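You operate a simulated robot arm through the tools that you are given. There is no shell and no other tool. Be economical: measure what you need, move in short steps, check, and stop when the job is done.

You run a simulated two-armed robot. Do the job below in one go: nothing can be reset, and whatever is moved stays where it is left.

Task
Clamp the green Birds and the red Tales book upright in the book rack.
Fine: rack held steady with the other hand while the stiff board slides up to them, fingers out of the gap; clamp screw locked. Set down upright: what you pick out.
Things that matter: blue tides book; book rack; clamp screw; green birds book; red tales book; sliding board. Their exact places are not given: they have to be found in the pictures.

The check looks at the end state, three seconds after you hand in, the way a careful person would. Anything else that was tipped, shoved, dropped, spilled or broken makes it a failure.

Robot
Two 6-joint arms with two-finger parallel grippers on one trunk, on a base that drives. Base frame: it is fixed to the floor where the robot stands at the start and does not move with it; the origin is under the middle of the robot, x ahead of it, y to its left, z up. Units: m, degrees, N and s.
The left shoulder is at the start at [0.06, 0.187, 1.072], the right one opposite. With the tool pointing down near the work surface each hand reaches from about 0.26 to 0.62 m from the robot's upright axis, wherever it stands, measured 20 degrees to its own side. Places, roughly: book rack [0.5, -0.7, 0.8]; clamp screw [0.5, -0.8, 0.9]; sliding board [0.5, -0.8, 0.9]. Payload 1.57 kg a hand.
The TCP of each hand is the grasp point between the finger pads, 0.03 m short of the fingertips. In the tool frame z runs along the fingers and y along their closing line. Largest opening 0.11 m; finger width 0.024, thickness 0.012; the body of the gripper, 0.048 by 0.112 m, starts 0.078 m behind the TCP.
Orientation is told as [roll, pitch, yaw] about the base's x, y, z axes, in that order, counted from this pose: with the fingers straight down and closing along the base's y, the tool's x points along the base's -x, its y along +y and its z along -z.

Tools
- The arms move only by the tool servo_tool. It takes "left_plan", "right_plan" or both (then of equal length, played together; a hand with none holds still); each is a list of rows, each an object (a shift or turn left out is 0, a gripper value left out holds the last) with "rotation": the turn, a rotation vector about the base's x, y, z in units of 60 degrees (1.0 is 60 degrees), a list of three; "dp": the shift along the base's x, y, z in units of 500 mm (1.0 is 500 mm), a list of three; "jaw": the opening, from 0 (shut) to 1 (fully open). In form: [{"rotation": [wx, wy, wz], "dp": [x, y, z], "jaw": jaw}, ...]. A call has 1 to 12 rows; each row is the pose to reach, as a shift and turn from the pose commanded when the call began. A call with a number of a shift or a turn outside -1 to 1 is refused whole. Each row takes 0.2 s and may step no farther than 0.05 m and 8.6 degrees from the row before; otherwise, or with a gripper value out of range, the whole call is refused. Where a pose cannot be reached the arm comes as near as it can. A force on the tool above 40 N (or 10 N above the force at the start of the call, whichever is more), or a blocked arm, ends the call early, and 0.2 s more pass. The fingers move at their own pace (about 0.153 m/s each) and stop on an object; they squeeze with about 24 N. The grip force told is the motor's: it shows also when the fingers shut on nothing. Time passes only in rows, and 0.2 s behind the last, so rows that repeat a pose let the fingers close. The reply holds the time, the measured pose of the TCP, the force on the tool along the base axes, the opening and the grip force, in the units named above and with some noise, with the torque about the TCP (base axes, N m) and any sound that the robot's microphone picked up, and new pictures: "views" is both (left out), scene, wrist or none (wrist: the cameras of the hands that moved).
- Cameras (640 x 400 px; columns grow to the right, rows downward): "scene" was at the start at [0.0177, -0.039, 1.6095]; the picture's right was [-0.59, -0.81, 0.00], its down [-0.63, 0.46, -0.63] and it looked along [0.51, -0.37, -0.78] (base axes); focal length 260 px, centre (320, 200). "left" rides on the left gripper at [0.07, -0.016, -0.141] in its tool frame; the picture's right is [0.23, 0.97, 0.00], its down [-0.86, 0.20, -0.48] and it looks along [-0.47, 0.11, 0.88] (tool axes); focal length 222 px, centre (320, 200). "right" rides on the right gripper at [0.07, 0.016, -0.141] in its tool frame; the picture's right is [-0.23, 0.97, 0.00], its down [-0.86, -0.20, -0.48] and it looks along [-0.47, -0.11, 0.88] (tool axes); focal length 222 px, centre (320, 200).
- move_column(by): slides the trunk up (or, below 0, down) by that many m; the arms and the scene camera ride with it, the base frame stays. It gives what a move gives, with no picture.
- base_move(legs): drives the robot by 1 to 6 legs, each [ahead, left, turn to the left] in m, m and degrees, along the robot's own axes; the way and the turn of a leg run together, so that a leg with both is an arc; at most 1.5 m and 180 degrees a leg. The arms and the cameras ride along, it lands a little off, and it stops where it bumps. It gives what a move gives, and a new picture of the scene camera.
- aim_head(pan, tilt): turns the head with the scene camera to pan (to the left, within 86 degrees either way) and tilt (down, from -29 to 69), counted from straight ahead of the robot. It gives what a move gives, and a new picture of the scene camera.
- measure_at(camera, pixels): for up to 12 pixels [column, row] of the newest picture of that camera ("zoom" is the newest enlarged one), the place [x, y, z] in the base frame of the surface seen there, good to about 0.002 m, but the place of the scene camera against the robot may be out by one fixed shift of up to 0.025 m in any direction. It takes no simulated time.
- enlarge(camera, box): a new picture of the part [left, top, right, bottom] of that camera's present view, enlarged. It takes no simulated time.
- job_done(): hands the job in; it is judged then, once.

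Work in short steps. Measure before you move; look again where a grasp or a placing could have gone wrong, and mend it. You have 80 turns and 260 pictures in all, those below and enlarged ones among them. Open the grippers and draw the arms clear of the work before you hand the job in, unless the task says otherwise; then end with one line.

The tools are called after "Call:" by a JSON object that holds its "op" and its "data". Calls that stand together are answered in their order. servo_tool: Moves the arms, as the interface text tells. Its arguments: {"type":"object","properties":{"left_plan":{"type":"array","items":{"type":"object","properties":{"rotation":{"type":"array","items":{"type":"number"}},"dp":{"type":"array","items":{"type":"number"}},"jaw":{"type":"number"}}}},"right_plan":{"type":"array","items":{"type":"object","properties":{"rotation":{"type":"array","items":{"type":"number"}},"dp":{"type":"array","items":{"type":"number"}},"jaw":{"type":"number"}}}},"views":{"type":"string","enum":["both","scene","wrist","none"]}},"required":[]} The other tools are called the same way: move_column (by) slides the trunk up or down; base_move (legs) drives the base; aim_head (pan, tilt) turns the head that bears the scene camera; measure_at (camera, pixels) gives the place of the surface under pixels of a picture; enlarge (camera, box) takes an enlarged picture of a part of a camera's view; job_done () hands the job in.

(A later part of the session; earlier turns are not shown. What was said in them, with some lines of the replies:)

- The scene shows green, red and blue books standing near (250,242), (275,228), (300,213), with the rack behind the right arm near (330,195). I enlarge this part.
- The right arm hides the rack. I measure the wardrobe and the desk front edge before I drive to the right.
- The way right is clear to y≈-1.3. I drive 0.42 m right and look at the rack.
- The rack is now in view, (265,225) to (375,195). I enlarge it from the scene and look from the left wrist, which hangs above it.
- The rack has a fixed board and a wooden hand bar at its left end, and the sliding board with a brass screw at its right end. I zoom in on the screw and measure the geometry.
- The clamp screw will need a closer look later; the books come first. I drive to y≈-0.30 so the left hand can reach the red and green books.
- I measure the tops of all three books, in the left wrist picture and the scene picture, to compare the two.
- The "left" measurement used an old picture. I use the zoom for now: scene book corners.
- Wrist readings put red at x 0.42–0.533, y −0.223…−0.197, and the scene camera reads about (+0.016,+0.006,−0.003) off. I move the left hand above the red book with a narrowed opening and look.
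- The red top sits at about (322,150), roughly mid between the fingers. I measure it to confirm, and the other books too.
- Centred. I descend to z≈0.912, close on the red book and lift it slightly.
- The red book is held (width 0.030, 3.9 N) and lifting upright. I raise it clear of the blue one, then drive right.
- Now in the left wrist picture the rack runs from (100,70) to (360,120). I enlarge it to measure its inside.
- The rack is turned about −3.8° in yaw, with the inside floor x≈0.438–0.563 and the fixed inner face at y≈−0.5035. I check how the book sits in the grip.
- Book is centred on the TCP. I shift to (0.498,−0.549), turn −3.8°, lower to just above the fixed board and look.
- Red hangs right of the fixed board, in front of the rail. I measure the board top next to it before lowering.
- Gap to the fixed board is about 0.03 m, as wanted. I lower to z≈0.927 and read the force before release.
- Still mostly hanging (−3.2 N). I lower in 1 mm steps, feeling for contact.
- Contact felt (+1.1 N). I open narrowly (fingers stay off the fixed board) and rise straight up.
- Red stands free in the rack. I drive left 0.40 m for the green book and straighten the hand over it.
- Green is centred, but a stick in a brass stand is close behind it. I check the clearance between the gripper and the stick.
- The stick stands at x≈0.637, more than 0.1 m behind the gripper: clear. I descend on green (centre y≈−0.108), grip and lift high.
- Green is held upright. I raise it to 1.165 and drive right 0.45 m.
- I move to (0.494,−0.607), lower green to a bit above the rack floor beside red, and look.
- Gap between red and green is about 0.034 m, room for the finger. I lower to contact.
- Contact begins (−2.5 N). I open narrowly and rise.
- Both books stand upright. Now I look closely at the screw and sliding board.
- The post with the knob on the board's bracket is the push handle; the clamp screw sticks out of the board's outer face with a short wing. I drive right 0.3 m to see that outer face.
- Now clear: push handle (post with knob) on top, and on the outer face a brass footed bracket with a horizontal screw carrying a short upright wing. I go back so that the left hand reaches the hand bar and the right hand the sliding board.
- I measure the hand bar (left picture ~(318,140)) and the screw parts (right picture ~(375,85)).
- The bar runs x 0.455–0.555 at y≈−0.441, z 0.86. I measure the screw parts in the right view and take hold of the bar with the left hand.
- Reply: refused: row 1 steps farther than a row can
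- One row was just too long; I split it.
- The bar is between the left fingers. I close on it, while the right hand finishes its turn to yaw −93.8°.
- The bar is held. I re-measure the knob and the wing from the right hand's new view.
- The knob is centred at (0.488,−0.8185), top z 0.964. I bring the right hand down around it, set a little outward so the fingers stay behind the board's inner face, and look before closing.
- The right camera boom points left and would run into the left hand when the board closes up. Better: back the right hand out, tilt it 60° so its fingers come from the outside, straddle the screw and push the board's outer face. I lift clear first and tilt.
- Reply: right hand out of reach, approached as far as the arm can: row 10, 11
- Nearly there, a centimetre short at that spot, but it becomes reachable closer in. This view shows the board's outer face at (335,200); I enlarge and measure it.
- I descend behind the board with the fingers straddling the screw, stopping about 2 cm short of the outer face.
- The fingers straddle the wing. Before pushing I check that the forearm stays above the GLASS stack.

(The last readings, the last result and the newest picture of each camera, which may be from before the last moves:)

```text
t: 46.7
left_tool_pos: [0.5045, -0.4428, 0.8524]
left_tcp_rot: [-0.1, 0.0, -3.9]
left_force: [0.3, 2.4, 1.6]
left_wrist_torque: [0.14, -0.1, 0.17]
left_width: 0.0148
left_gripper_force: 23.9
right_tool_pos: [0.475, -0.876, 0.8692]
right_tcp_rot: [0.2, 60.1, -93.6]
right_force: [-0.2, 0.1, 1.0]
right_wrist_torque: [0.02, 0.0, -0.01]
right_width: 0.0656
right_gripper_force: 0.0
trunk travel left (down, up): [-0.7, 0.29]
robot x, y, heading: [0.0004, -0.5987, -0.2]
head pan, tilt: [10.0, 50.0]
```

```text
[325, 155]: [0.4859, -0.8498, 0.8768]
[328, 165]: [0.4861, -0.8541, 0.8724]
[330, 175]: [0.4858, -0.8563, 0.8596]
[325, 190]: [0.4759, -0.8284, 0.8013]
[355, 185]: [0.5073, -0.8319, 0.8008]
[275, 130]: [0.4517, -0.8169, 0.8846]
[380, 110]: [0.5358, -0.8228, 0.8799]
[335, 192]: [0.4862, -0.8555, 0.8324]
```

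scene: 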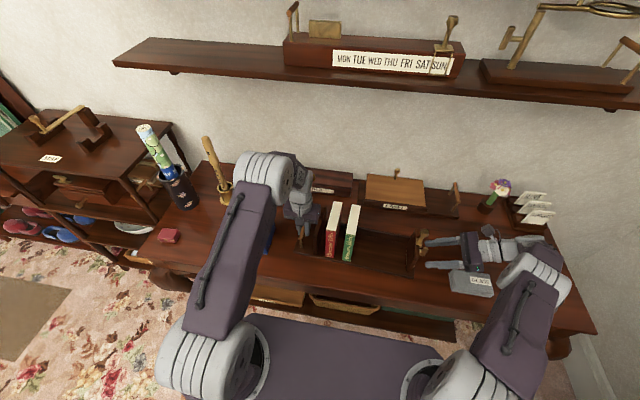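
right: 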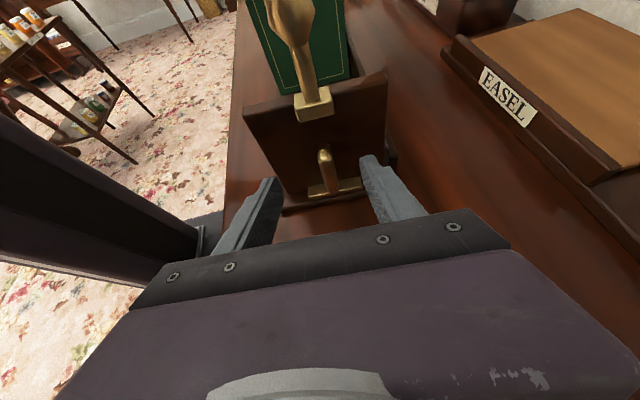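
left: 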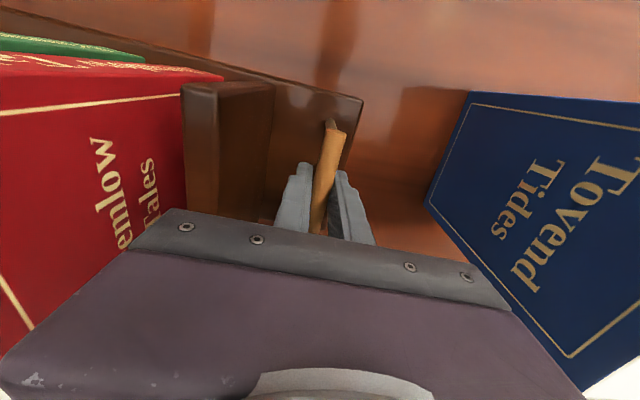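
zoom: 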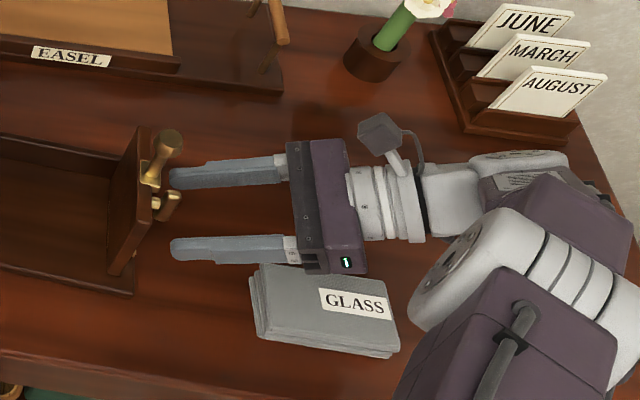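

The forearm is at z≈1.1, well clear. I centre on the screw (x 0.4865) and push the board along the rack axis to y≈−0.70, short of the books.

Call:
{"op": "servo_tool", "data": {"right_plan": [{"dp": [0.022, 0.0, 0]}, {"dp": [0.022, 0.03, 0]}, {"dp": [0.024, 0.06, 0]}, {"dp": [0.027, 0.11, 0]}, {"dp": [0.031, 0.17, 0]}], "views": "both"}}

Call:
{"op": "enlarge", "data": {"camera": "scene", "box": [290, 180, 490, 310]}}

```text
t: 47.9
left_tool_pos: [0.5046, -0.4418, 0.8522]
left_tcp_rot: [-0.1, 0.0, -3.8]
left_force: [0.5, 9.5, 0.8]
left_wrist_torque: [-0.09, -0.06, 0.15]
left_width: 0.0148
left_gripper_force: 23.6
right_tool_pos: [0.4897, -0.7896, 0.8721]
right_tcp_rot: [0.1, 60.2, -93.6]
right_force: [0.3, -7.4, 3.0]
right_wrist_torque: [0.09, -0.1, -0.23]
right_width: 0.0664
right_gripper_force: 0.1
trunk travel left (down, up): [-0.7, 0.29]
robot x, y, heading: [0.0014, -0.5975, -0.1]
head pan, tilt: [10.0, 50.0]
```

scene: 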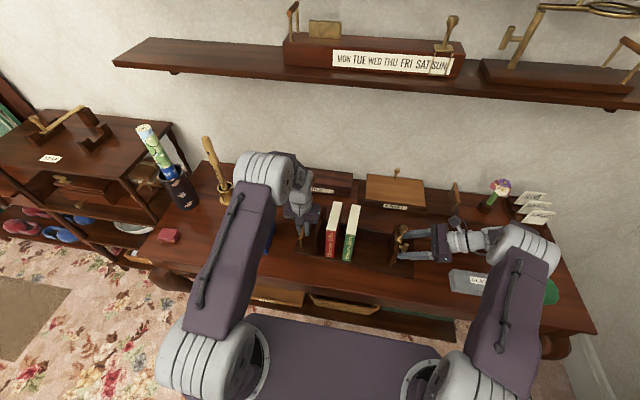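
right: 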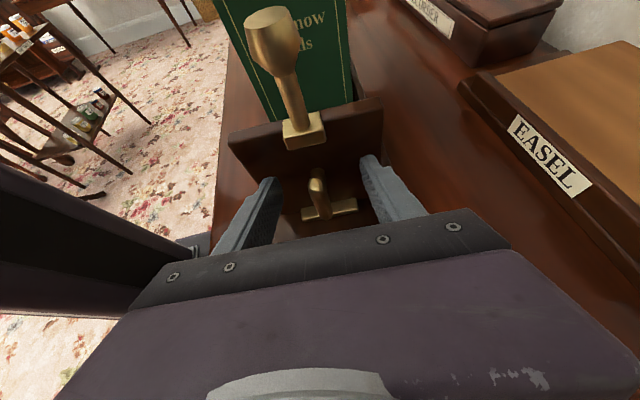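

```text
3.08 times, centred on (390, 245) of scene
```

zoom: 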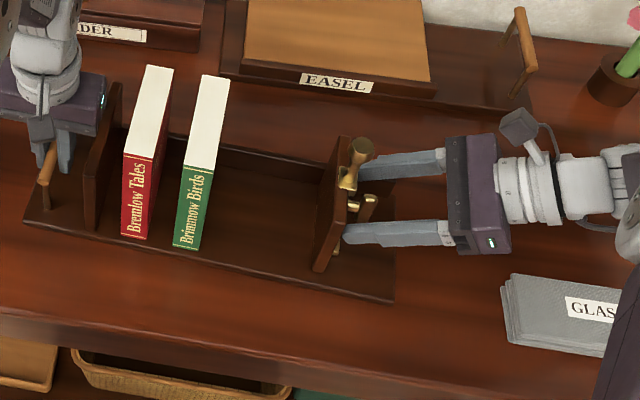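

The board slides cleanly (7 N) and the rack stays put. I continue to just before the green book.

Call:
{"op": "servo_tool", "data": {"right_plan": [{"dp": [0.003, 0.05, 0]}, {"dp": [0.007, 0.1, 0]}, {"dp": [0.01, 0.15, 0]}, {"dp": [0.013, 0.19, 0]}, {"dp": [0.015, 0.22, 0]}], "views": "both"}}

Call:
{"op": "enlarge", "data": {"camera": "scene", "box": [290, 180, 490, 310]}}

```text
t: 49.1
left_tool_pos: [0.505, -0.4403, 0.8532]
left_tcp_rot: [0.0, 0.0, -3.9]
left_force: [0.1, 10.8, 1.5]
left_wrist_torque: [0.03, 0.11, 0.2]
left_width: 0.0148
left_gripper_force: 23.8
right_tool_pos: [0.4966, -0.6791, 0.8708]
right_tcp_rot: [0.1, 60.1, -93.7]
right_force: [-1.6, -8.6, -2.6]
right_wrist_torque: [-0.46, 0.19, -0.37]
right_width: 0.0655
right_gripper_force: 0.0
trunk travel left (down, up): [-0.7, 0.29]
robot x, y, heading: [0.0005, -0.5963, 0.2]
head pan, tilt: [10.0, 50.0]
```

scene: 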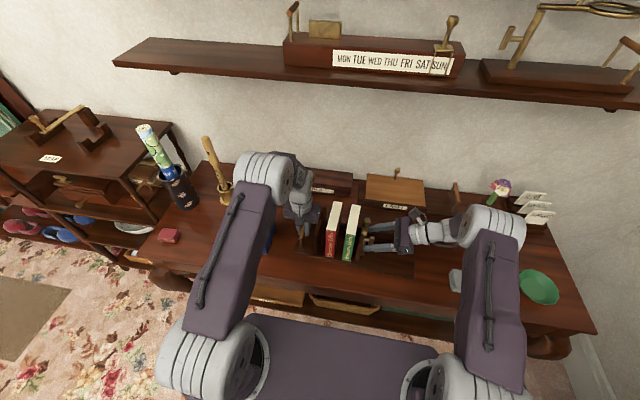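
right: 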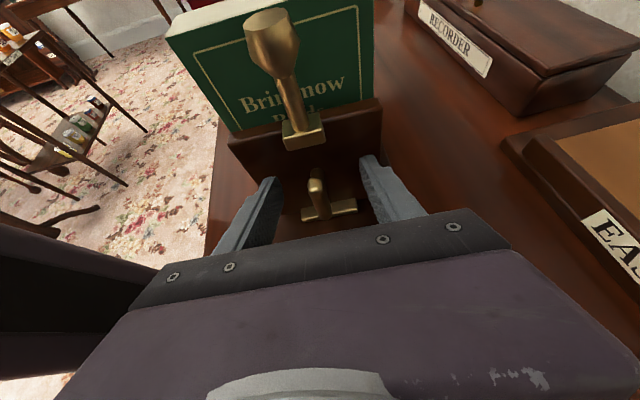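

```text
3.08 times, centred on (390, 245) of scene
```

zoom: 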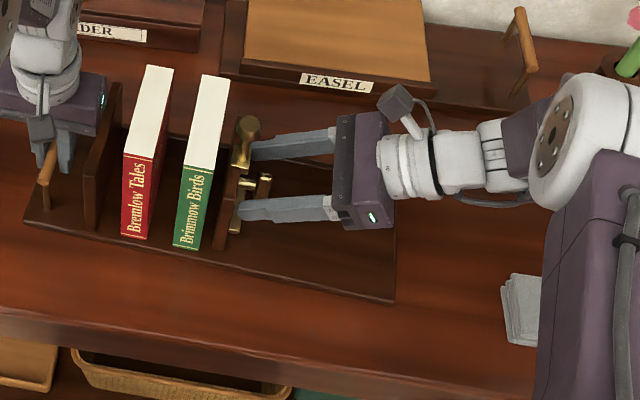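

The board is about to touch green. I go on slowly, 1 cm per row, and watch that the books stay upright.

Call:
{"op": "servo_tool", "data": {"right_plan": [{"dp": [0.001, 0.02, 0]}, {"dp": [0.003, 0.04, 0]}, {"dp": [0.004, 0.06, 0]}, {"dp": [0.005, 0.08, 0]}], "views": "scene"}}

Call:
{"op": "enlarge", "data": {"camera": "scene", "box": [290, 180, 490, 310]}}

```text
t: 50.1
left_tool_pos: [0.5054, -0.4418, 0.8529]
left_tcp_rot: [0.0, 0.1, -3.8]
left_force: [-1.5, 10.8, 0.8]
left_wrist_torque: [0.03, -0.47, 0.2]
left_width: 0.0148
left_gripper_force: 24.0
right_tool_pos: [0.5012, -0.6402, 0.8717]
right_tcp_rot: [0.2, 60.1, -93.6]
right_force: [2.1, -8.3, -2.2]
right_wrist_torque: [-0.11, 0.03, -0.02]
right_width: 0.0646
right_gripper_force: 0.0
trunk travel left (down, up): [-0.7, 0.29]
robot x, y, heading: [-0.0025, -0.6012, 0.3]
head pan, tilt: [10.0, 50.0]
```

scene: 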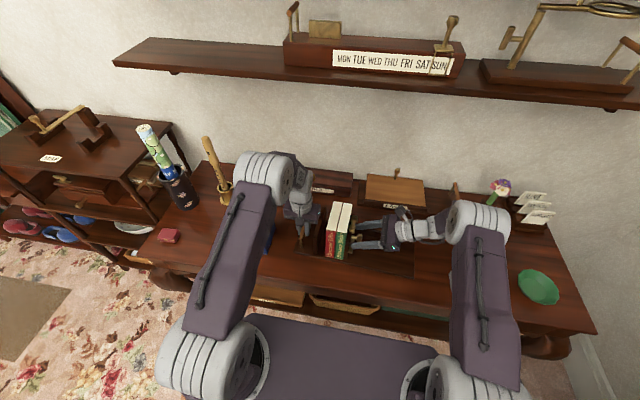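

```text
3.08 times, centred on (390, 245) of scene
```

zoom: 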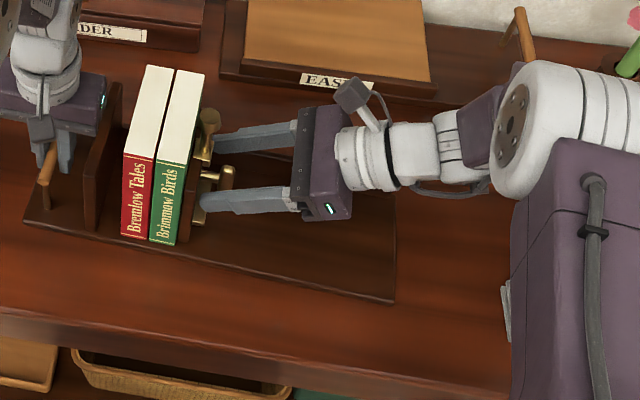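

Books together and upright; red still about 3 cm off the fixed board. I continue 2.5 cm.

Call:
{"op": "servo_tool", "data": {"right_plan": [{"dp": [0.001, 0.02, 0]}, {"dp": [0.002, 0.035, 0]}, {"dp": [0.003, 0.048, 0]}], "views": "scene"}}

Call:
{"op": "enlarge", "data": {"camera": "scene", "box": [290, 180, 490, 310]}}

```text
t: 50.9
left_tool_pos: [0.5039, -0.4411, 0.8527]
left_tcp_rot: [0.0, -0.1, -3.8]
left_force: [1.9, 12.6, 2.0]
left_wrist_torque: [0.08, 0.59, 0.23]
left_width: 0.0148
left_gripper_force: 24.0
right_tool_pos: [0.5024, -0.6159, 0.8705]
right_tcp_rot: [0.2, 60.1, -93.8]
right_force: [-1.2, -11.2, 0.0]
right_wrist_torque: [-0.09, -0.13, -0.41]
right_width: 0.0657
right_gripper_force: 0.3
trunk travel left (down, up): [-0.7, 0.29]
robot x, y, heading: [0.0005, -0.6008, -0.0]
head pan, tilt: [10.0, 50.0]
```

scene: 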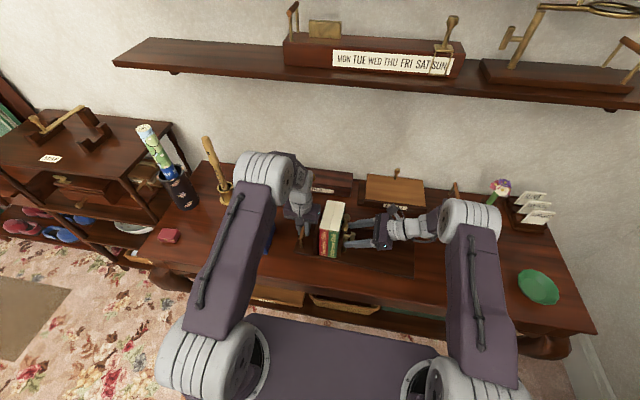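

```text
3.08 times, centred on (390, 245) of scene
```

zoom: 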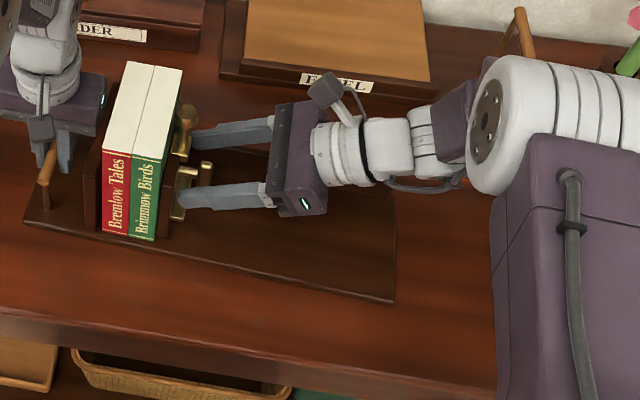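

A few millimetres remain. I push in 2 mm steps until the force rises.

Call:
{"op": "servo_tool", "data": {"right_plan": [{"dp": [0, 0.005, 0]}, {"dp": [0.001, 0.01, 0]}, {"dp": [0.001, 0.014, 0]}], "views": "none"}}

```text
t: 51.7
left_tool_pos: [0.5051, -0.4413, 0.8524]
left_tcp_rot: [0.1, 0.0, -3.9]
left_force: [5.1, 21.0, -0.5]
left_wrist_torque: [0.01, 0.51, 0.24]
left_width: 0.015
left_gripper_force: 24.1
right_tool_pos: [0.5024, -0.611, 0.8719]
right_tcp_rot: [0.2, 60.1, -93.6]
right_force: [-5.2, -24.7, 9.8]
right_wrist_torque: [0.15, 0.1, -0.05]
right_width: 0.0662
right_gripper_force: 0.0
trunk travel left (down, up): [-0.7, 0.29]
robot x, y, heading: [0.0012, -0.5949, 0.1]
head pan, tilt: [10.0, 50.0]
```

The push is at 25 N: both books are clamped against the fixed board. Now I back off 1 cm, flatten the hand to 80° and lower it to the wing height (z≈0.855), then look before gripping.

Call:
{"op": "servo_tool", "data": {"right_plan": [{"dp": [-0.001, -0.03, 0]}, {"dp": [-0.001, -0.04, 0], "rotation": [0.11, -0.007, 0]}, {"dp": [-0.001, -0.04, -0.015], "rotation": [0.22, -0.0145, 0]}, {"dp": [-0.001, -0.04, -0.031], "rotation": [0.333, -0.022, 0]}, {"dp": [-0.001, -0.02, -0.031], "rotation": [0.333, -0.022, 0]}], "views": "both"}}

Call:
{"op": "enlarge", "data": {"camera": "right", "box": [220, 60, 430, 230]}}

Call:
{"op": "enlarge", "data": {"camera": "scene", "box": [310, 190, 430, 280]}}

```text
t: 52.9
left_tool_pos: [0.5043, -0.4425, 0.8537]
left_tcp_rot: [0.0, -0.1, -3.9]
left_force: [-0.8, -2.9, 0.4]
left_wrist_torque: [-0.15, -0.17, 0.13]
left_width: 0.0147
left_gripper_force: 24.1
right_tool_pos: [0.5014, -0.6202, 0.8553]
right_tcp_rot: [0.6, 80.1, -93.3]
right_force: [0.0, 0.3, 0.6]
right_wrist_torque: [0.02, 0.01, 0.03]
right_width: 0.0658
right_gripper_force: 0.0
trunk travel left (down, up): [-0.7, 0.29]
robot x, y, heading: [0.0017, -0.5986, -0.3]
head pan, tilt: [10.0, 50.0]
```

scene: 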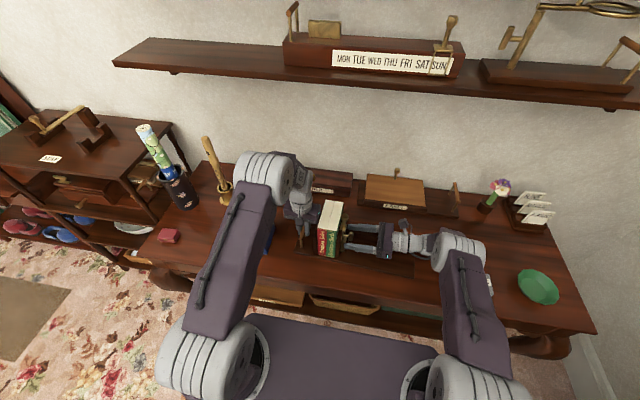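
right: 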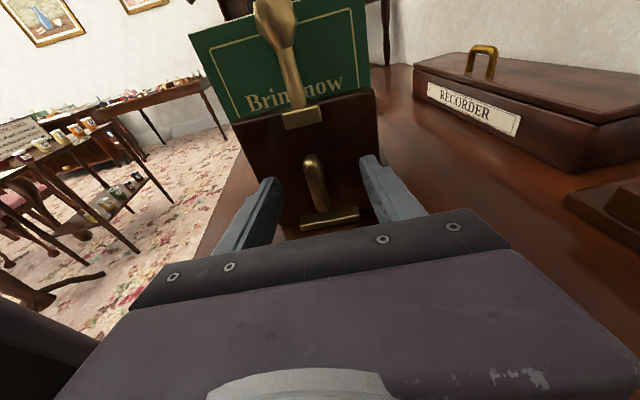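

```text
2.35 times, centred on (325, 145) of right
```

zoom: 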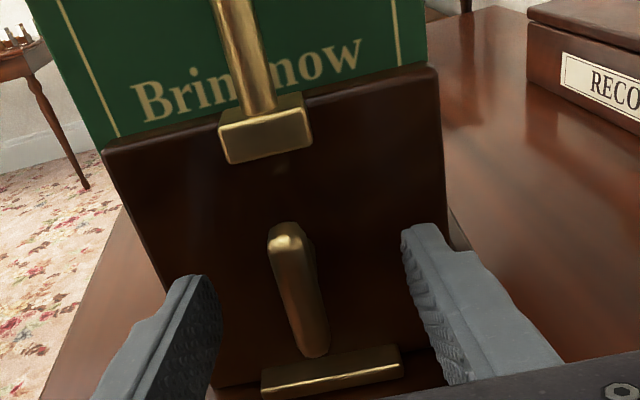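

```text
4.44 times, centred on (370, 235) of scene
```

zoom: 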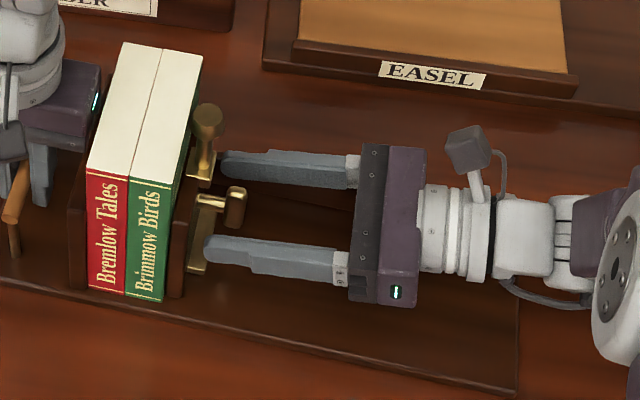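

The books are squeezed neatly. I measure the wing in the right picture at ~(315,180).

Call:
{"op": "measure_at", "data": {"camera": "right", "pixels": [[313, 158], [316, 175], [321, 200], [310, 176], [280, 170], [350, 160], [330, 215], [302, 118]]}}

```text
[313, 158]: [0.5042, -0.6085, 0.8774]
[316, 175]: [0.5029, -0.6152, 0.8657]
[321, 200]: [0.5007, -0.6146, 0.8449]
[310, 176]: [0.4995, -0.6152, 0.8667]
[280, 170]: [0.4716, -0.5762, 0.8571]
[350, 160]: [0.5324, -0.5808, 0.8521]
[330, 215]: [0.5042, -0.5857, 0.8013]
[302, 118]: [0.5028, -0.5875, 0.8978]
```

I move 8 mm in so the pads cover the wing and close.

Call:
{"op": "servo_tool", "data": {"right_plan": [{"dp": [0.001, 0.014, 0]}, {"dp": [0.001, 0.014, 0], "jaw": 0}, {"dp": [0.001, 0.014, 0]}, {"dp": [0.001, 0.014, 0]}], "views": "wrist"}}

```text
t: 53.9
left_tool_pos: [0.5056, -0.4424, 0.8523]
left_tcp_rot: [-0.1, -0.1, -3.9]
left_force: [9.0, -3.6, -1.6]
left_wrist_torque: [0.02, 0.23, 0.6]
left_width: 0.0148
left_gripper_force: 24.2
right_tool_pos: [0.5026, -0.6118, 0.8555]
right_tcp_rot: [0.0, 80.1, -93.4]
right_force: [-12.6, 2.2, 4.7]
right_wrist_torque: [-0.15, 0.01, 0.32]
right_width: 0.0115
right_gripper_force: 24.0
trunk travel left (down, up): [-0.7, 0.29]
robot x, y, heading: [0.002, -0.6005, -0.1]
head pan, tilt: [10.0, 50.0]
```

right: 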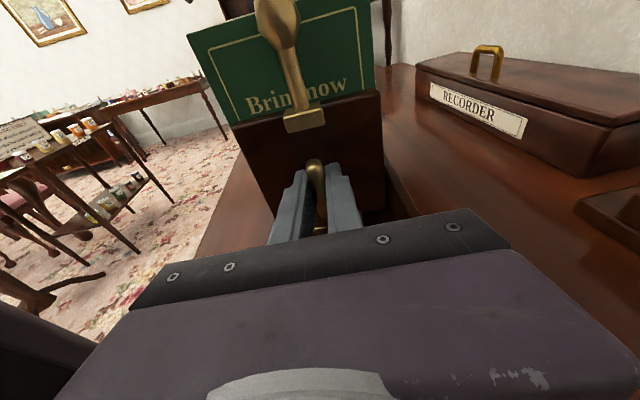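

Wing gripped (width 0.0115). I ease the 12 N sideways load by 1.5 mm and try a first clockwise turn of about 14° about the rack axis, watching the torque.

Call:
{"op": "servo_tool", "data": {"right_plan": [{"dp": [-0.003, 0, 0]}, {"dp": [-0.003, 0, 0], "rotation": [0.006, 0.09, 0]}, {"dp": [-0.003, 0, 0], "rotation": [0.012, 0.17, 0]}, {"dp": [-0.003, 0, 0], "rotation": [0.016, 0.24, 0]}], "views": "wrist"}}

```text
t: 54.9
left_tool_pos: [0.5064, -0.4415, 0.8529]
left_tcp_rot: [0.0, -0.1, -3.8]
left_force: [2.6, -0.8, 1.3]
left_wrist_torque: [-0.01, -0.42, 0.5]
left_width: 0.015
left_gripper_force: 23.5
right_tool_pos: [0.5016, -0.613, 0.8551]
right_tcp_rot: [-56.3, 72.6, -148.9]
right_force: [3.6, -0.3, 1.1]
right_wrist_torque: [-0.17, -0.06, 0.27]
right_width: 0.0117
right_gripper_force: 24.4
trunk travel left (down, up): [-0.7, 0.29]
robot x, y, heading: [-0.0011, -0.5998, -0.1]
head pan, tilt: [10.0, 50.0]
```

right: 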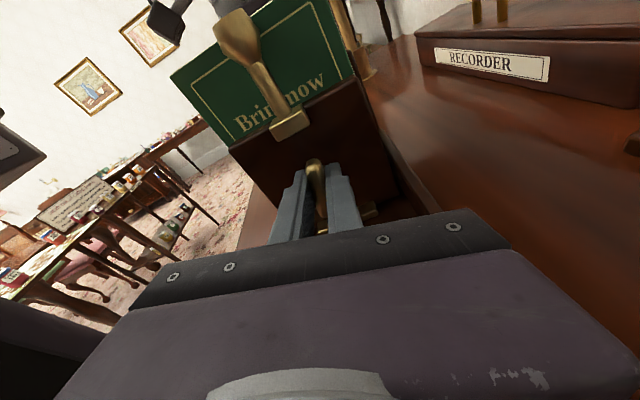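

The wing turns with the hand at little torque. I continue another ~40°.

Call:
{"op": "servo_tool", "data": {"right_plan": [{"rotation": [0.0086, 0.13, 0]}, {"rotation": [0.017, 0.26, 0]}, {"rotation": [0.026, 0.39, 0]}, {"rotation": [0.034, 0.52, 0]}, {"rotation": [0.043, 0.65, 0]}], "views": "both"}}

```text
t: 56.1
left_tool_pos: [0.5041, -0.4412, 0.8522]
left_tcp_rot: [0.0, 0.2, -4.1]
left_force: [-14.2, 3.9, 16.0]
left_wrist_torque: [-0.05, -0.04, -0.58]
left_width: 0.0154
left_gripper_force: 24.8
right_tool_pos: [0.4946, -0.6118, 0.8564]
right_tcp_rot: [-82.2, 35.8, -171.5]
right_force: [17.0, -5.6, -17.7]
right_wrist_torque: [-3.87, -0.98, -1.13]
right_width: 0.0139
right_gripper_force: 23.9
right hand out of reach, approached as far as the arm can: row 5
trunk travel left (down, up): [-0.7, 0.29]
robot x, y, heading: [0.0019, -0.5964, -0.1]
head pan, tilt: [10.0, 50.0]
```

scene: 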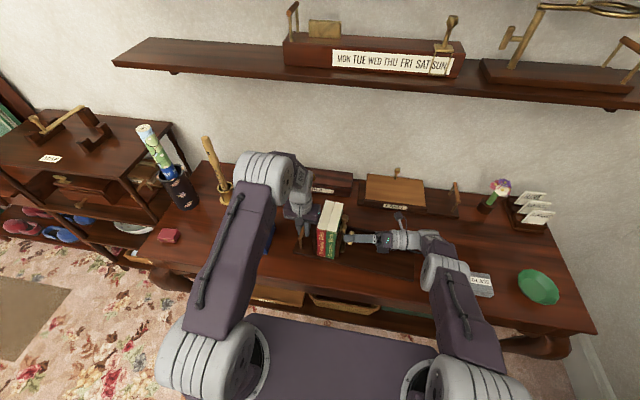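
right: 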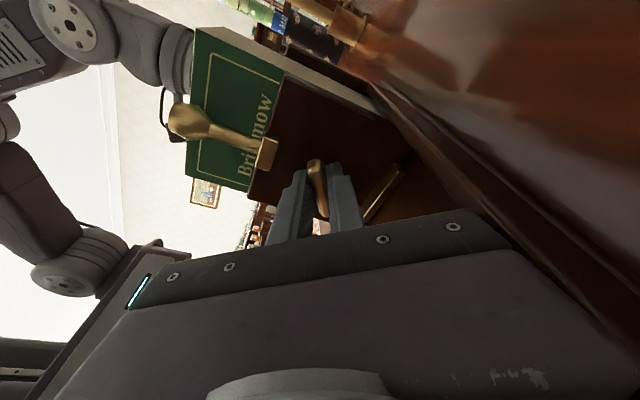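

The arm reached its limit at about 50° of turn and loads up. I release, back out, and look at the wing.

Call:
{"op": "servo_tool", "data": {"right_plan": [{"jaw": 0.4}, {"jaw": 0.6}, {"jaw": 0.6}, {"dp": [-0.003, -0.04, 0.003]}, {"dp": [-0.006, -0.09, 0.006]}], "views": "both"}}

Call:
{"op": "enlarge", "data": {"camera": "scene", "box": [310, 190, 430, 280]}}

```text
t: 57.3
left_tool_pos: [0.5051, -0.4412, 0.8517]
left_tcp_rot: [0.0, 0.2, -4.0]
left_force: [-2.7, -1.0, -2.8]
left_wrist_torque: [0.08, -0.16, -0.63]
left_width: 0.0151
left_gripper_force: 24.0
right_tool_pos: [0.4906, -0.6562, 0.8633]
right_tcp_rot: [-82.8, 35.9, -171.5]
right_force: [-0.1, -0.2, 0.1]
right_wrist_torque: [-0.02, 0.0, 0.01]
right_width: 0.066
right_gripper_force: 0.0
trunk travel left (down, up): [-0.7, 0.29]
robot x, y, heading: [0.0024, -0.5995, 0.4]
head pan, tilt: [10.0, 50.0]
```

scene: 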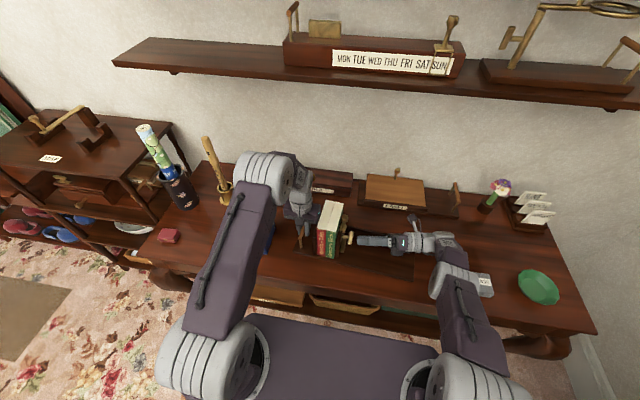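
right: 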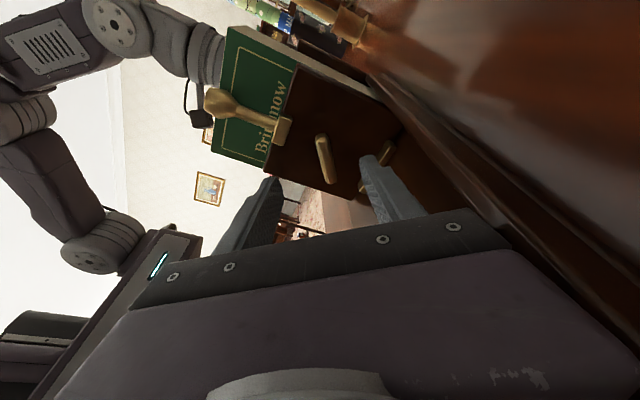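

```text
4.44 times, centred on (370, 235) of scene
```

zoom: 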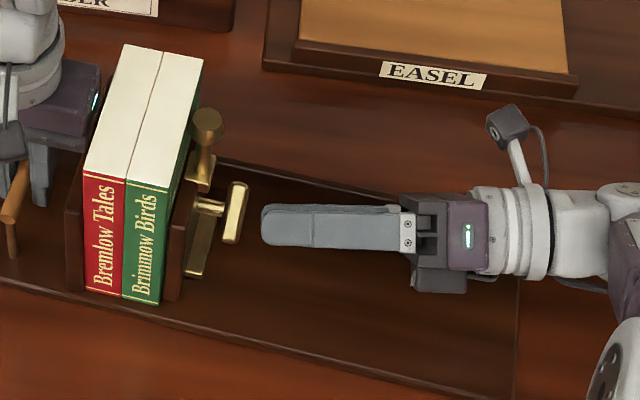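

The wing has turned; I measure its ends to know the angle.

Call:
{"op": "measure_at", "data": {"camera": "right", "pixels": [[319, 139], [325, 158], [331, 179], [375, 165], [272, 130]]}}

Call:
{"op": "measure_at", "data": {"camera": "zoom", "pixels": [[240, 188], [230, 238], [236, 210]]}}

```text
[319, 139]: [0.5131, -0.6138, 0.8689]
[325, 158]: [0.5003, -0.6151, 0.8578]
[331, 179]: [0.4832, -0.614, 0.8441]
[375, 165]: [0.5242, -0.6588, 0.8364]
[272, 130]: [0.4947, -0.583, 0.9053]
```

```text
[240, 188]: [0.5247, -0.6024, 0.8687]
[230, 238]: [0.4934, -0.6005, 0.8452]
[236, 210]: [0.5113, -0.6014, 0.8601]
```

The wing sits at about 50° clockwise from upright. I rotate the hand back so that I can later take the wing with jaws closing vertically, which will carry it on clockwise.

Call:
{"op": "servo_tool", "data": {"right_plan": [{"dp": [0.005, -0.02, 0], "rotation": [-0.0086, -0.13, 0]}, {"dp": [0.01, -0.02, 0], "rotation": [-0.0172, -0.26, 0]}, {"dp": [0.014, -0.02, 0], "rotation": [-0.0257, -0.39, 0]}, {"dp": [0.018, -0.02, 0], "rotation": [-0.0343, -0.52, 0]}, {"dp": [0.022, -0.02, 0], "rotation": [-0.043, -0.65, 0]}, {"dp": [0.022, -0.02, 0], "rotation": [-0.0515, -0.78, 0]}, {"dp": [0.022, -0.02, 0], "rotation": [-0.056, -0.85, 0]}], "views": "none"}}

```text
t: 58.9
left_tool_pos: [0.5052, -0.4416, 0.8521]
left_tcp_rot: [0.0, 0.0, -3.9]
left_force: [-1.1, 0.2, -2.0]
left_wrist_torque: [-0.02, -0.12, -0.58]
left_width: 0.0152
left_gripper_force: 23.3
right_tool_pos: [0.5035, -0.6671, 0.8628]
right_tcp_rot: [-13.3, 79.9, -106.8]
right_force: [0.3, -0.2, 0.1]
right_wrist_torque: [-0.01, -0.01, -0.01]
right_width: 0.0662
right_gripper_force: 0.0
trunk travel left (down, up): [-0.7, 0.29]
robot x, y, heading: [0.0005, -0.6002, -0.1]
head pan, tilt: [10.0, 50.0]
```

Back at φ≈2°. Now I turn about the tool's own axis by −60°, then −30°.

Call:
{"op": "servo_tool", "data": {"right_plan": [{"rotation": [-0.0085, -0.128, 0.0226]}, {"rotation": [-0.017, -0.256, 0.045]}, {"rotation": [-0.0255, -0.384, 0.068]}, {"rotation": [-0.034, -0.512, 0.09]}, {"rotation": [-0.0425, -0.64, 0.113]}, {"rotation": [-0.051, -0.768, 0.136]}, {"rotation": [-0.0595, -0.896, 0.158]}, {"rotation": [-0.066, -0.99, 0.175]}], "views": "none"}}

Call:
{"op": "servo_tool", "data": {"right_plan": [{"rotation": [-0.0085, -0.128, 0.0226]}, {"rotation": [-0.017, -0.256, 0.045]}, {"rotation": [-0.0255, -0.384, 0.068]}, {"rotation": [-0.034, -0.512, 0.09], "jaw": 0.48}], "views": "both"}}

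Call:
{"op": "enlarge", "data": {"camera": "scene", "box": [310, 190, 430, 280]}}

```text
t: 60.7
left_tool_pos: [0.506, -0.44, 0.8519]
left_tcp_rot: [0.0, 0.0, -3.8]
left_force: [-0.7, 0.1, -3.1]
left_wrist_torque: [0.01, 0.04, -0.6]
left_width: 0.0155
left_gripper_force: 23.8
right_tool_pos: [0.5019, -0.6645, 0.861]
right_tcp_rot: [77.9, 31.2, -9.8]
right_force: [-0.6, -0.3, 0.5]
right_wrist_torque: [0.02, -0.01, 0.02]
right_width: 0.0661
right_gripper_force: 0.0
trunk travel left (down, up): [-0.7, 0.29]
robot x, y, heading: [0.0011, -0.5981, -0.0]
head pan, tilt: [10.0, 50.0]
```

```text
t: 61.7
left_tool_pos: [0.506, -0.4416, 0.8513]
left_tcp_rot: [0.0, 0.1, -3.8]
left_force: [-1.7, -0.1, -2.2]
left_wrist_torque: [0.0, 0.0, -0.56]
left_width: 0.0155
left_gripper_force: 23.4
right_tool_pos: [0.5023, -0.6655, 0.8629]
right_tcp_rot: [79.4, 0.4, -3.8]
right_force: [-0.4, 0.1, -1.1]
right_wrist_torque: [0.02, -0.01, -0.04]
right_width: 0.0526
right_gripper_force: 0.0
trunk travel left (down, up): [-0.7, 0.29]
robot x, y, heading: [-0.001, -0.597, -0.1]
head pan, tilt: [10.0, 50.0]
```

scene: 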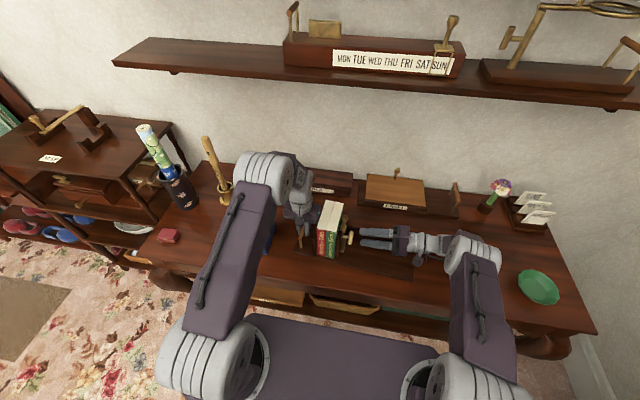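
right: 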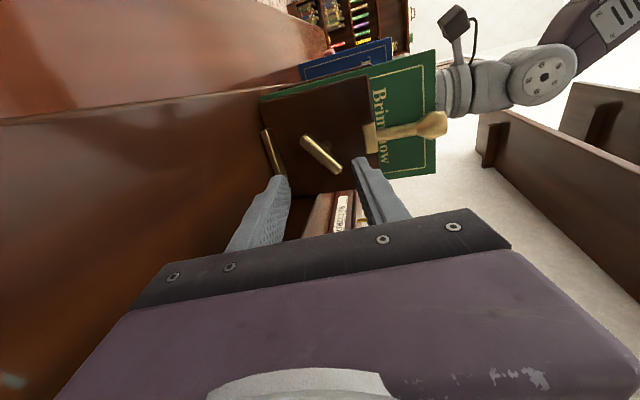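

```text
4.44 times, centred on (370, 235) of scene
```

zoom: 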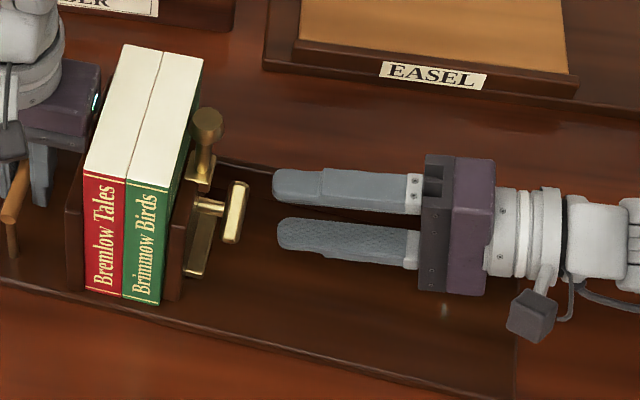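

The jaws now close vertically and straddle the tilted wing's height. I move in to y≈−0.622 and close, which should press the wing on toward horizontal.

Call:
{"op": "servo_tool", "data": {"right_plan": [{"dp": [-0.004, 0.03, -0.009]}, {"dp": [-0.004, 0.06, -0.009]}, {"dp": [-0.004, 0.086, -0.009]}], "views": "wrist"}}

Call:
{"op": "enlarge", "data": {"camera": "scene", "box": [310, 190, 430, 280]}}

```text
t: 62.5
left_tool_pos: [0.5054, -0.4404, 0.8522]
left_tcp_rot: [-0.1, 0.0, -3.9]
left_force: [-1.4, 1.2, -2.7]
left_wrist_torque: [-0.06, 0.09, -0.55]
left_width: 0.0151
left_gripper_force: 24.0
right_tool_pos: [0.5008, -0.622, 0.8566]
right_tcp_rot: [79.5, 0.6, -3.7]
right_force: [0.2, -0.1, -0.2]
right_wrist_torque: [-0.03, -0.02, 0.0]
right_width: 0.0529
right_gripper_force: 0.0
trunk travel left (down, up): [-0.7, 0.29]
robot x, y, heading: [0.0005, -0.5996, -0.2]
head pan, tilt: [10.0, 50.0]
```

right: 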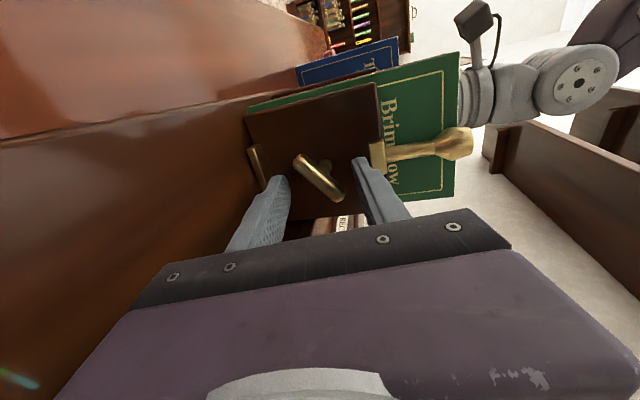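

```text
4.44 times, centred on (370, 235) of scene
```

zoom: 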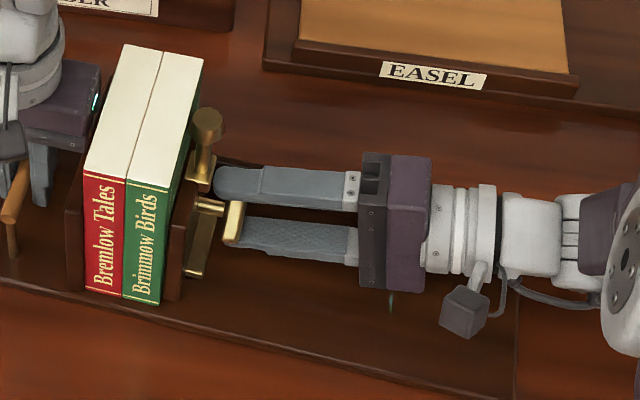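

The wing lies between the jaws. I close.

Call:
{"op": "servo_tool", "data": {"right_plan": [{"jaw": 0.3}, {"jaw": 0.15}, {"jaw": 0}, {"jaw": 0}], "views": "wrist"}}

```text
t: 63.5
left_tool_pos: [0.5046, -0.4418, 0.8528]
left_tcp_rot: [0.0, 0.1, -3.9]
left_force: [-0.3, -2.2, -15.1]
left_wrist_torque: [0.02, -0.01, -0.54]
left_width: 0.0151
left_gripper_force: 24.1
right_tool_pos: [0.5025, -0.6239, 0.8586]
right_tcp_rot: [79.7, 0.7, -3.8]
right_force: [0.7, 0.7, 16.0]
right_wrist_torque: [0.82, -0.02, 0.26]
right_width: 0.0153
right_gripper_force: 24.2
trunk travel left (down, up): [-0.7, 0.29]
robot x, y, heading: [-0.0005, -0.5975, -0.2]
head pan, tilt: [10.0, 50.0]
```

right: 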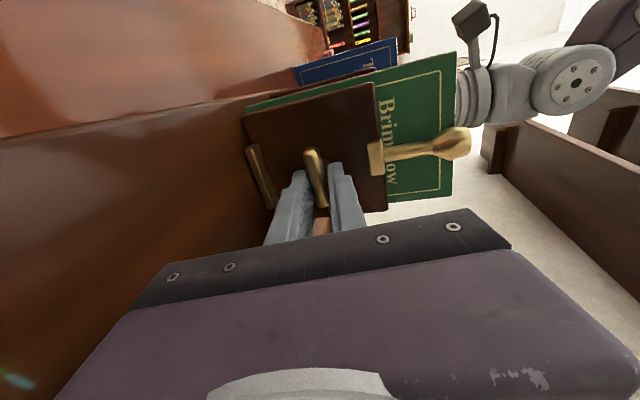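

The wing swung to near horizontal (width 0.0153). I relieve the 16 N vertical load and turn further clockwise, feeling for a stop.

Call:
{"op": "servo_tool", "data": {"right_plan": [{"dp": [0, 0, 0.003]}, {"dp": [0, 0, 0.003], "rotation": [0.006, 0.09, 0]}, {"dp": [0, 0, 0.003], "rotation": [0.012, 0.18, 0]}, {"dp": [0, 0, 0.003], "rotation": [0.018, 0.27, 0]}], "views": "wrist"}}

```text
t: 64.5
left_tool_pos: [0.5053, -0.4402, 0.8522]
left_tcp_rot: [0.1, 0.1, -4.0]
left_force: [-6.7, 1.0, 0.6]
left_wrist_torque: [0.12, 0.57, -0.55]
left_width: 0.0149
left_gripper_force: 23.8
right_tool_pos: [0.4995, -0.6242, 0.8581]
right_tcp_rot: [79.4, 16.9, -3.9]
right_force: [5.2, 0.5, -0.3]
right_wrist_torque: [0.28, -0.91, -0.47]
right_width: 0.0212
right_gripper_force: 24.0
trunk travel left (down, up): [-0.7, 0.29]
robot x, y, heading: [0.0005, -0.599, 0.3]
head pan, tilt: [10.0, 50.0]
```

right: 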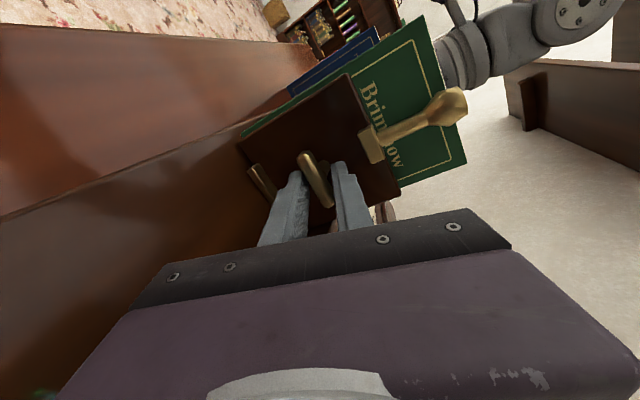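

Torque climbs to 0.9 N·m and the fingers are being spread: the screw has reached its stop at a quarter turn. I release, back out and check the wing.

Call:
{"op": "servo_tool", "data": {"right_plan": [{"jaw": 0.3}, {"jaw": 0.5}, {"jaw": 0.5}, {"dp": [-0.003, -0.05, 0.003]}, {"dp": [-0.006, -0.1, 0.01]}], "views": "both"}}

Call:
{"op": "enlarge", "data": {"camera": "scene", "box": [310, 190, 430, 280]}}

Call:
{"op": "enlarge", "data": {"camera": "right", "box": [220, 20, 480, 220]}}

```text
t: 65.7
left_tool_pos: [0.5051, -0.4415, 0.8519]
left_tcp_rot: [0.0, 0.1, -3.9]
left_force: [-0.7, -1.5, -0.1]
left_wrist_torque: [0.04, -0.41, -0.55]
left_width: 0.0152
left_gripper_force: 24.5
right_tool_pos: [0.4982, -0.674, 0.8638]
right_tcp_rot: [79.4, 16.9, -3.8]
right_force: [0.3, 0.5, -0.5]
right_wrist_torque: [-0.02, -0.01, 0.03]
right_width: 0.0549
right_gripper_force: 0.1
trunk travel left (down, up): [-0.7, 0.29]
robot x, y, heading: [0.002, -0.598, 0.1]
head pan, tilt: [10.0, 50.0]
```

scene: 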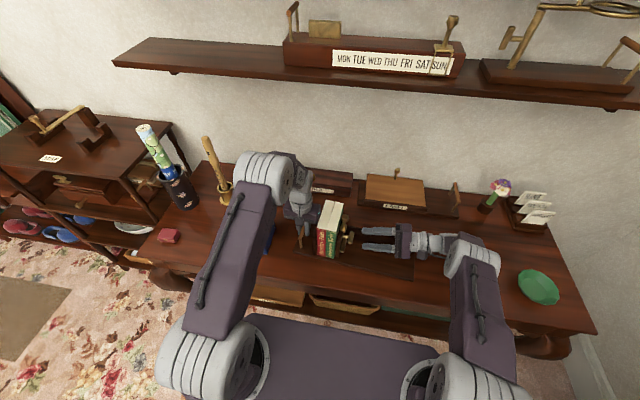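
right: 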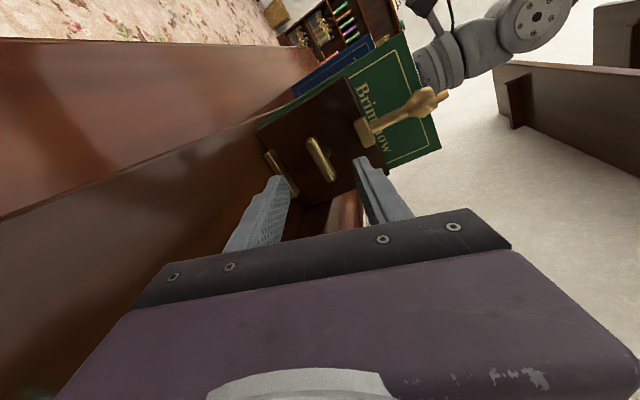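

```text
4.44 times, centred on (370, 235) of scene
```

zoom: 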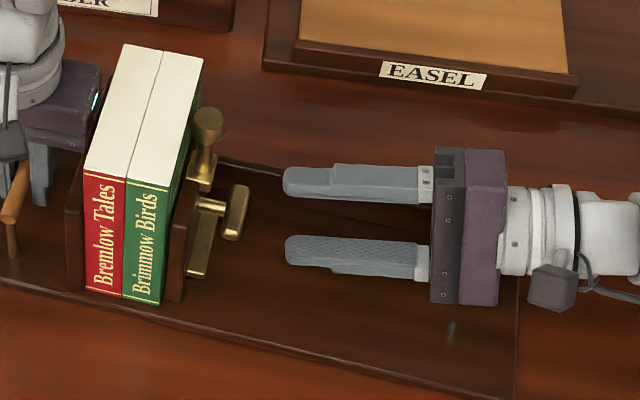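

```text
2.00 times, centred on (350, 120) of right
```

zoom: 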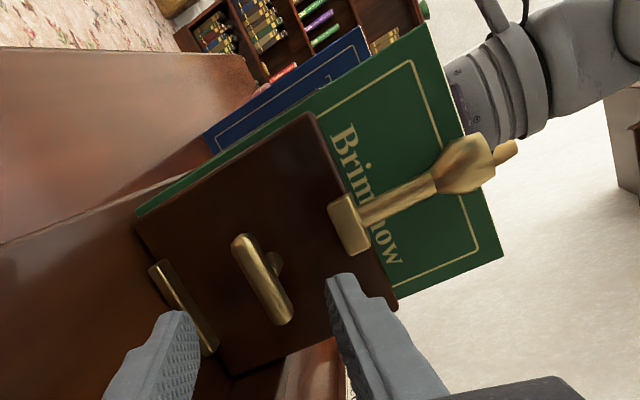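

The wing now lies parallel to the foot plate. I check its angle and the closeness of board to books.

Call:
{"op": "measure_at", "data": {"camera": "zoom", "pixels": [[240, 242], [262, 278], [284, 318], [160, 270], [205, 345], [320, 125], [390, 300]]}}

Call:
{"op": "enlarge", "data": {"camera": "scene", "box": [310, 195, 365, 265]}}

```text
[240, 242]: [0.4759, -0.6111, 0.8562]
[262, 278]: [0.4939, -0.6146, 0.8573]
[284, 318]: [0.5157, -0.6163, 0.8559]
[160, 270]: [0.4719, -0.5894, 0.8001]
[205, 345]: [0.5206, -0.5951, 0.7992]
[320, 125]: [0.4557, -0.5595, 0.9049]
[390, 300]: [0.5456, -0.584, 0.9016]
```

```text
5.71 times, centred on (338, 230) of scene
```

zoom: 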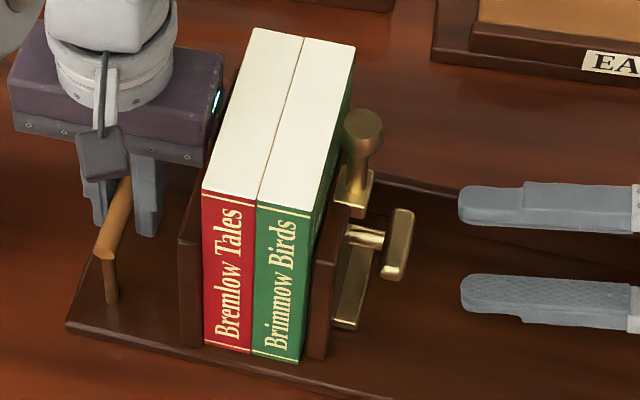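

The wing is exactly horizontal (z 0.856 at both ends), books tight and upright. I lift the right hand clear, open the left hand and raise it straight up.

Call:
{"op": "servo_tool", "data": {"left_plan": [{"jaw": 0.2}, {"jaw": 0.4}, {"jaw": 0.4}, {"dp": [0, 0, 0.06]}, {"dp": [0, 0, 0.15]}, {"dp": [0, 0, 0.24]}, {"dp": [0, 0, 0.33]}, {"dp": [0, 0, 0.42]}, {"dp": [0, 0, 0.5]}], "right_plan": [{"dp": [0, -0.02, 0.05]}, {"dp": [0, -0.04, 0.13]}, {"dp": [0, -0.05, 0.21]}, {"dp": [0, -0.06, 0.3]}, {"dp": [0, -0.06, 0.38]}, {"dp": [0, -0.06, 0.46]}, {"dp": [0, -0.06, 0.54]}, {"dp": [0, -0.06, 0.54]}, {"dp": [0, -0.06, 0.54]}], "views": "both"}}

Call:
{"op": "enlarge", "data": {"camera": "scene", "box": [290, 185, 390, 275]}}

```text
t: 67.7
left_tool_pos: [0.5043, -0.441, 1.1017]
left_tcp_rot: [0.1, -0.1, -3.8]
left_force: [-0.4, 0.2, 0.6]
left_wrist_torque: [-0.03, 0.02, -0.02]
left_width: 0.044
left_gripper_force: 0.1
right_tool_pos: [0.4985, -0.7042, 1.1344]
right_tcp_rot: [79.6, 16.8, -3.7]
right_force: [0.0, -0.7, 0.1]
right_wrist_torque: [0.03, 0.0, 0.0]
right_width: 0.055
right_gripper_force: 0.1
trunk travel left (down, up): [-0.7, 0.29]
robot x, y, heading: [0.0061, -0.5957, 0.0]
head pan, tilt: [10.0, 50.0]
```

scene: 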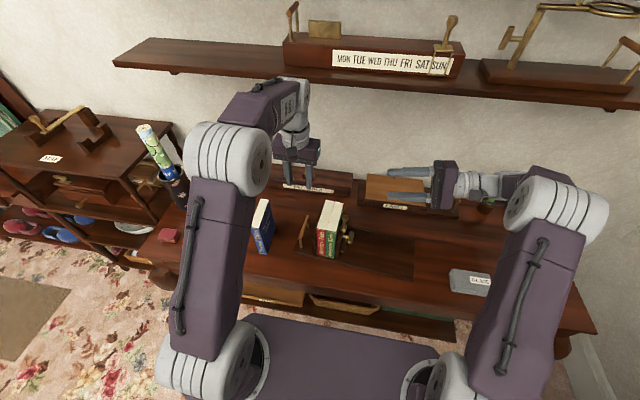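
right: 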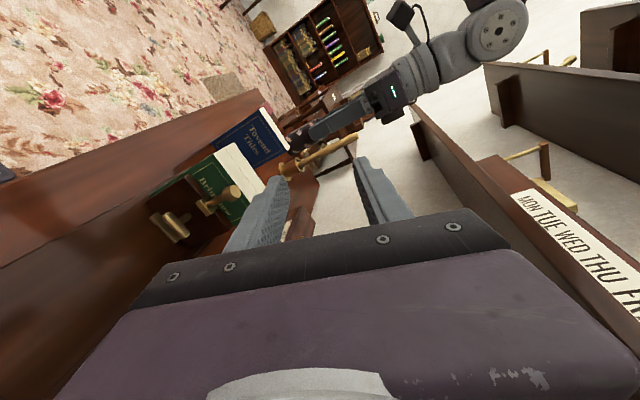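
left: 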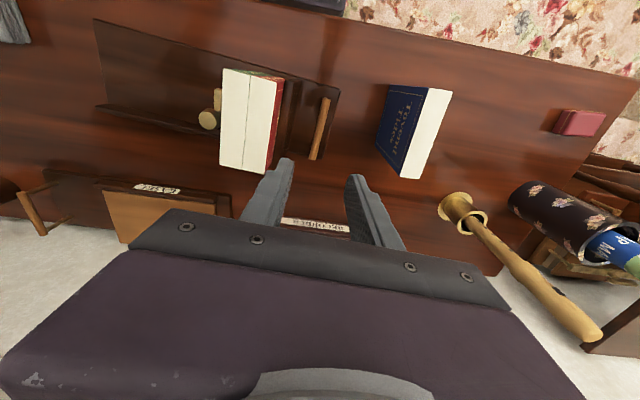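

```text
4.44 times, centred on (340, 230) of scene
```

zoom: 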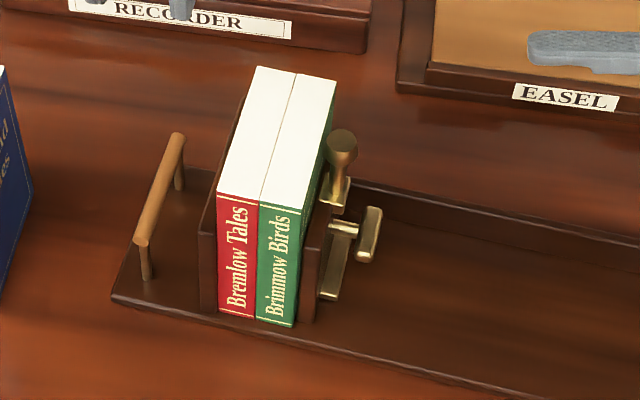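

Everything stands as wanted and blue is untouched. I open both grippers fully, draw the hands back a little, and hand in.

Call:
{"op": "servo_tool", "data": {"left_plan": [{"dp": [-0.06, 0, 0.05], "jaw": 1}, {"dp": [-0.14, 0, 0.08]}, {"dp": [-0.2, 0, 0.1]}], "right_plan": [{"dp": [-0.04, -0.04, 0.02], "jaw": 1}, {"dp": [-0.08, -0.08, 0.04]}, {"dp": [-0.12, -0.1, 0.04]}], "views": "scene"}}

```text
t: 68.5
left_tool_pos: [0.4041, -0.441, 1.1516]
left_tcp_rot: [0.0, 0.0, -3.9]
left_force: [-0.2, 1.3, -0.1]
left_wrist_torque: [0.03, 0.0, 0.01]
left_width: 0.1098
left_gripper_force: 0.1
right_tool_pos: [0.4346, -0.7553, 1.1543]
right_tcp_rot: [79.6, 16.8, -3.7]
right_force: [0.1, -0.2, -0.2]
right_wrist_torque: [-0.01, 0.01, 0.02]
right_width: 0.1101
right_gripper_force: 0.0
trunk travel left (down, up): [-0.7, 0.29]
robot x, y, heading: [-0.0008, -0.5975, -0.1]
head pan, tilt: [10.0, 50.0]
```

scene: 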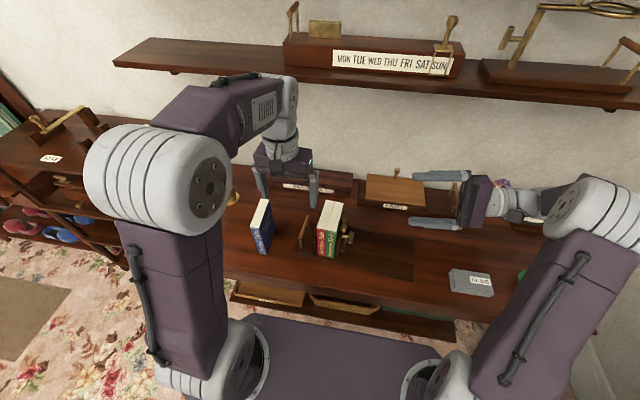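

The books are clamped, the arms are clear and the grippers are open. I hand the job in.

Call:
{"op": "job_done", "data": {}}

```text
The job is handed in.
```

The red Tales and green Birds books stand upright, clamped between the fixed and sliding boards of the rack. The clamp screw is turned a quarter turn clockwise to its stop, and the blue Tides book was left untouched.
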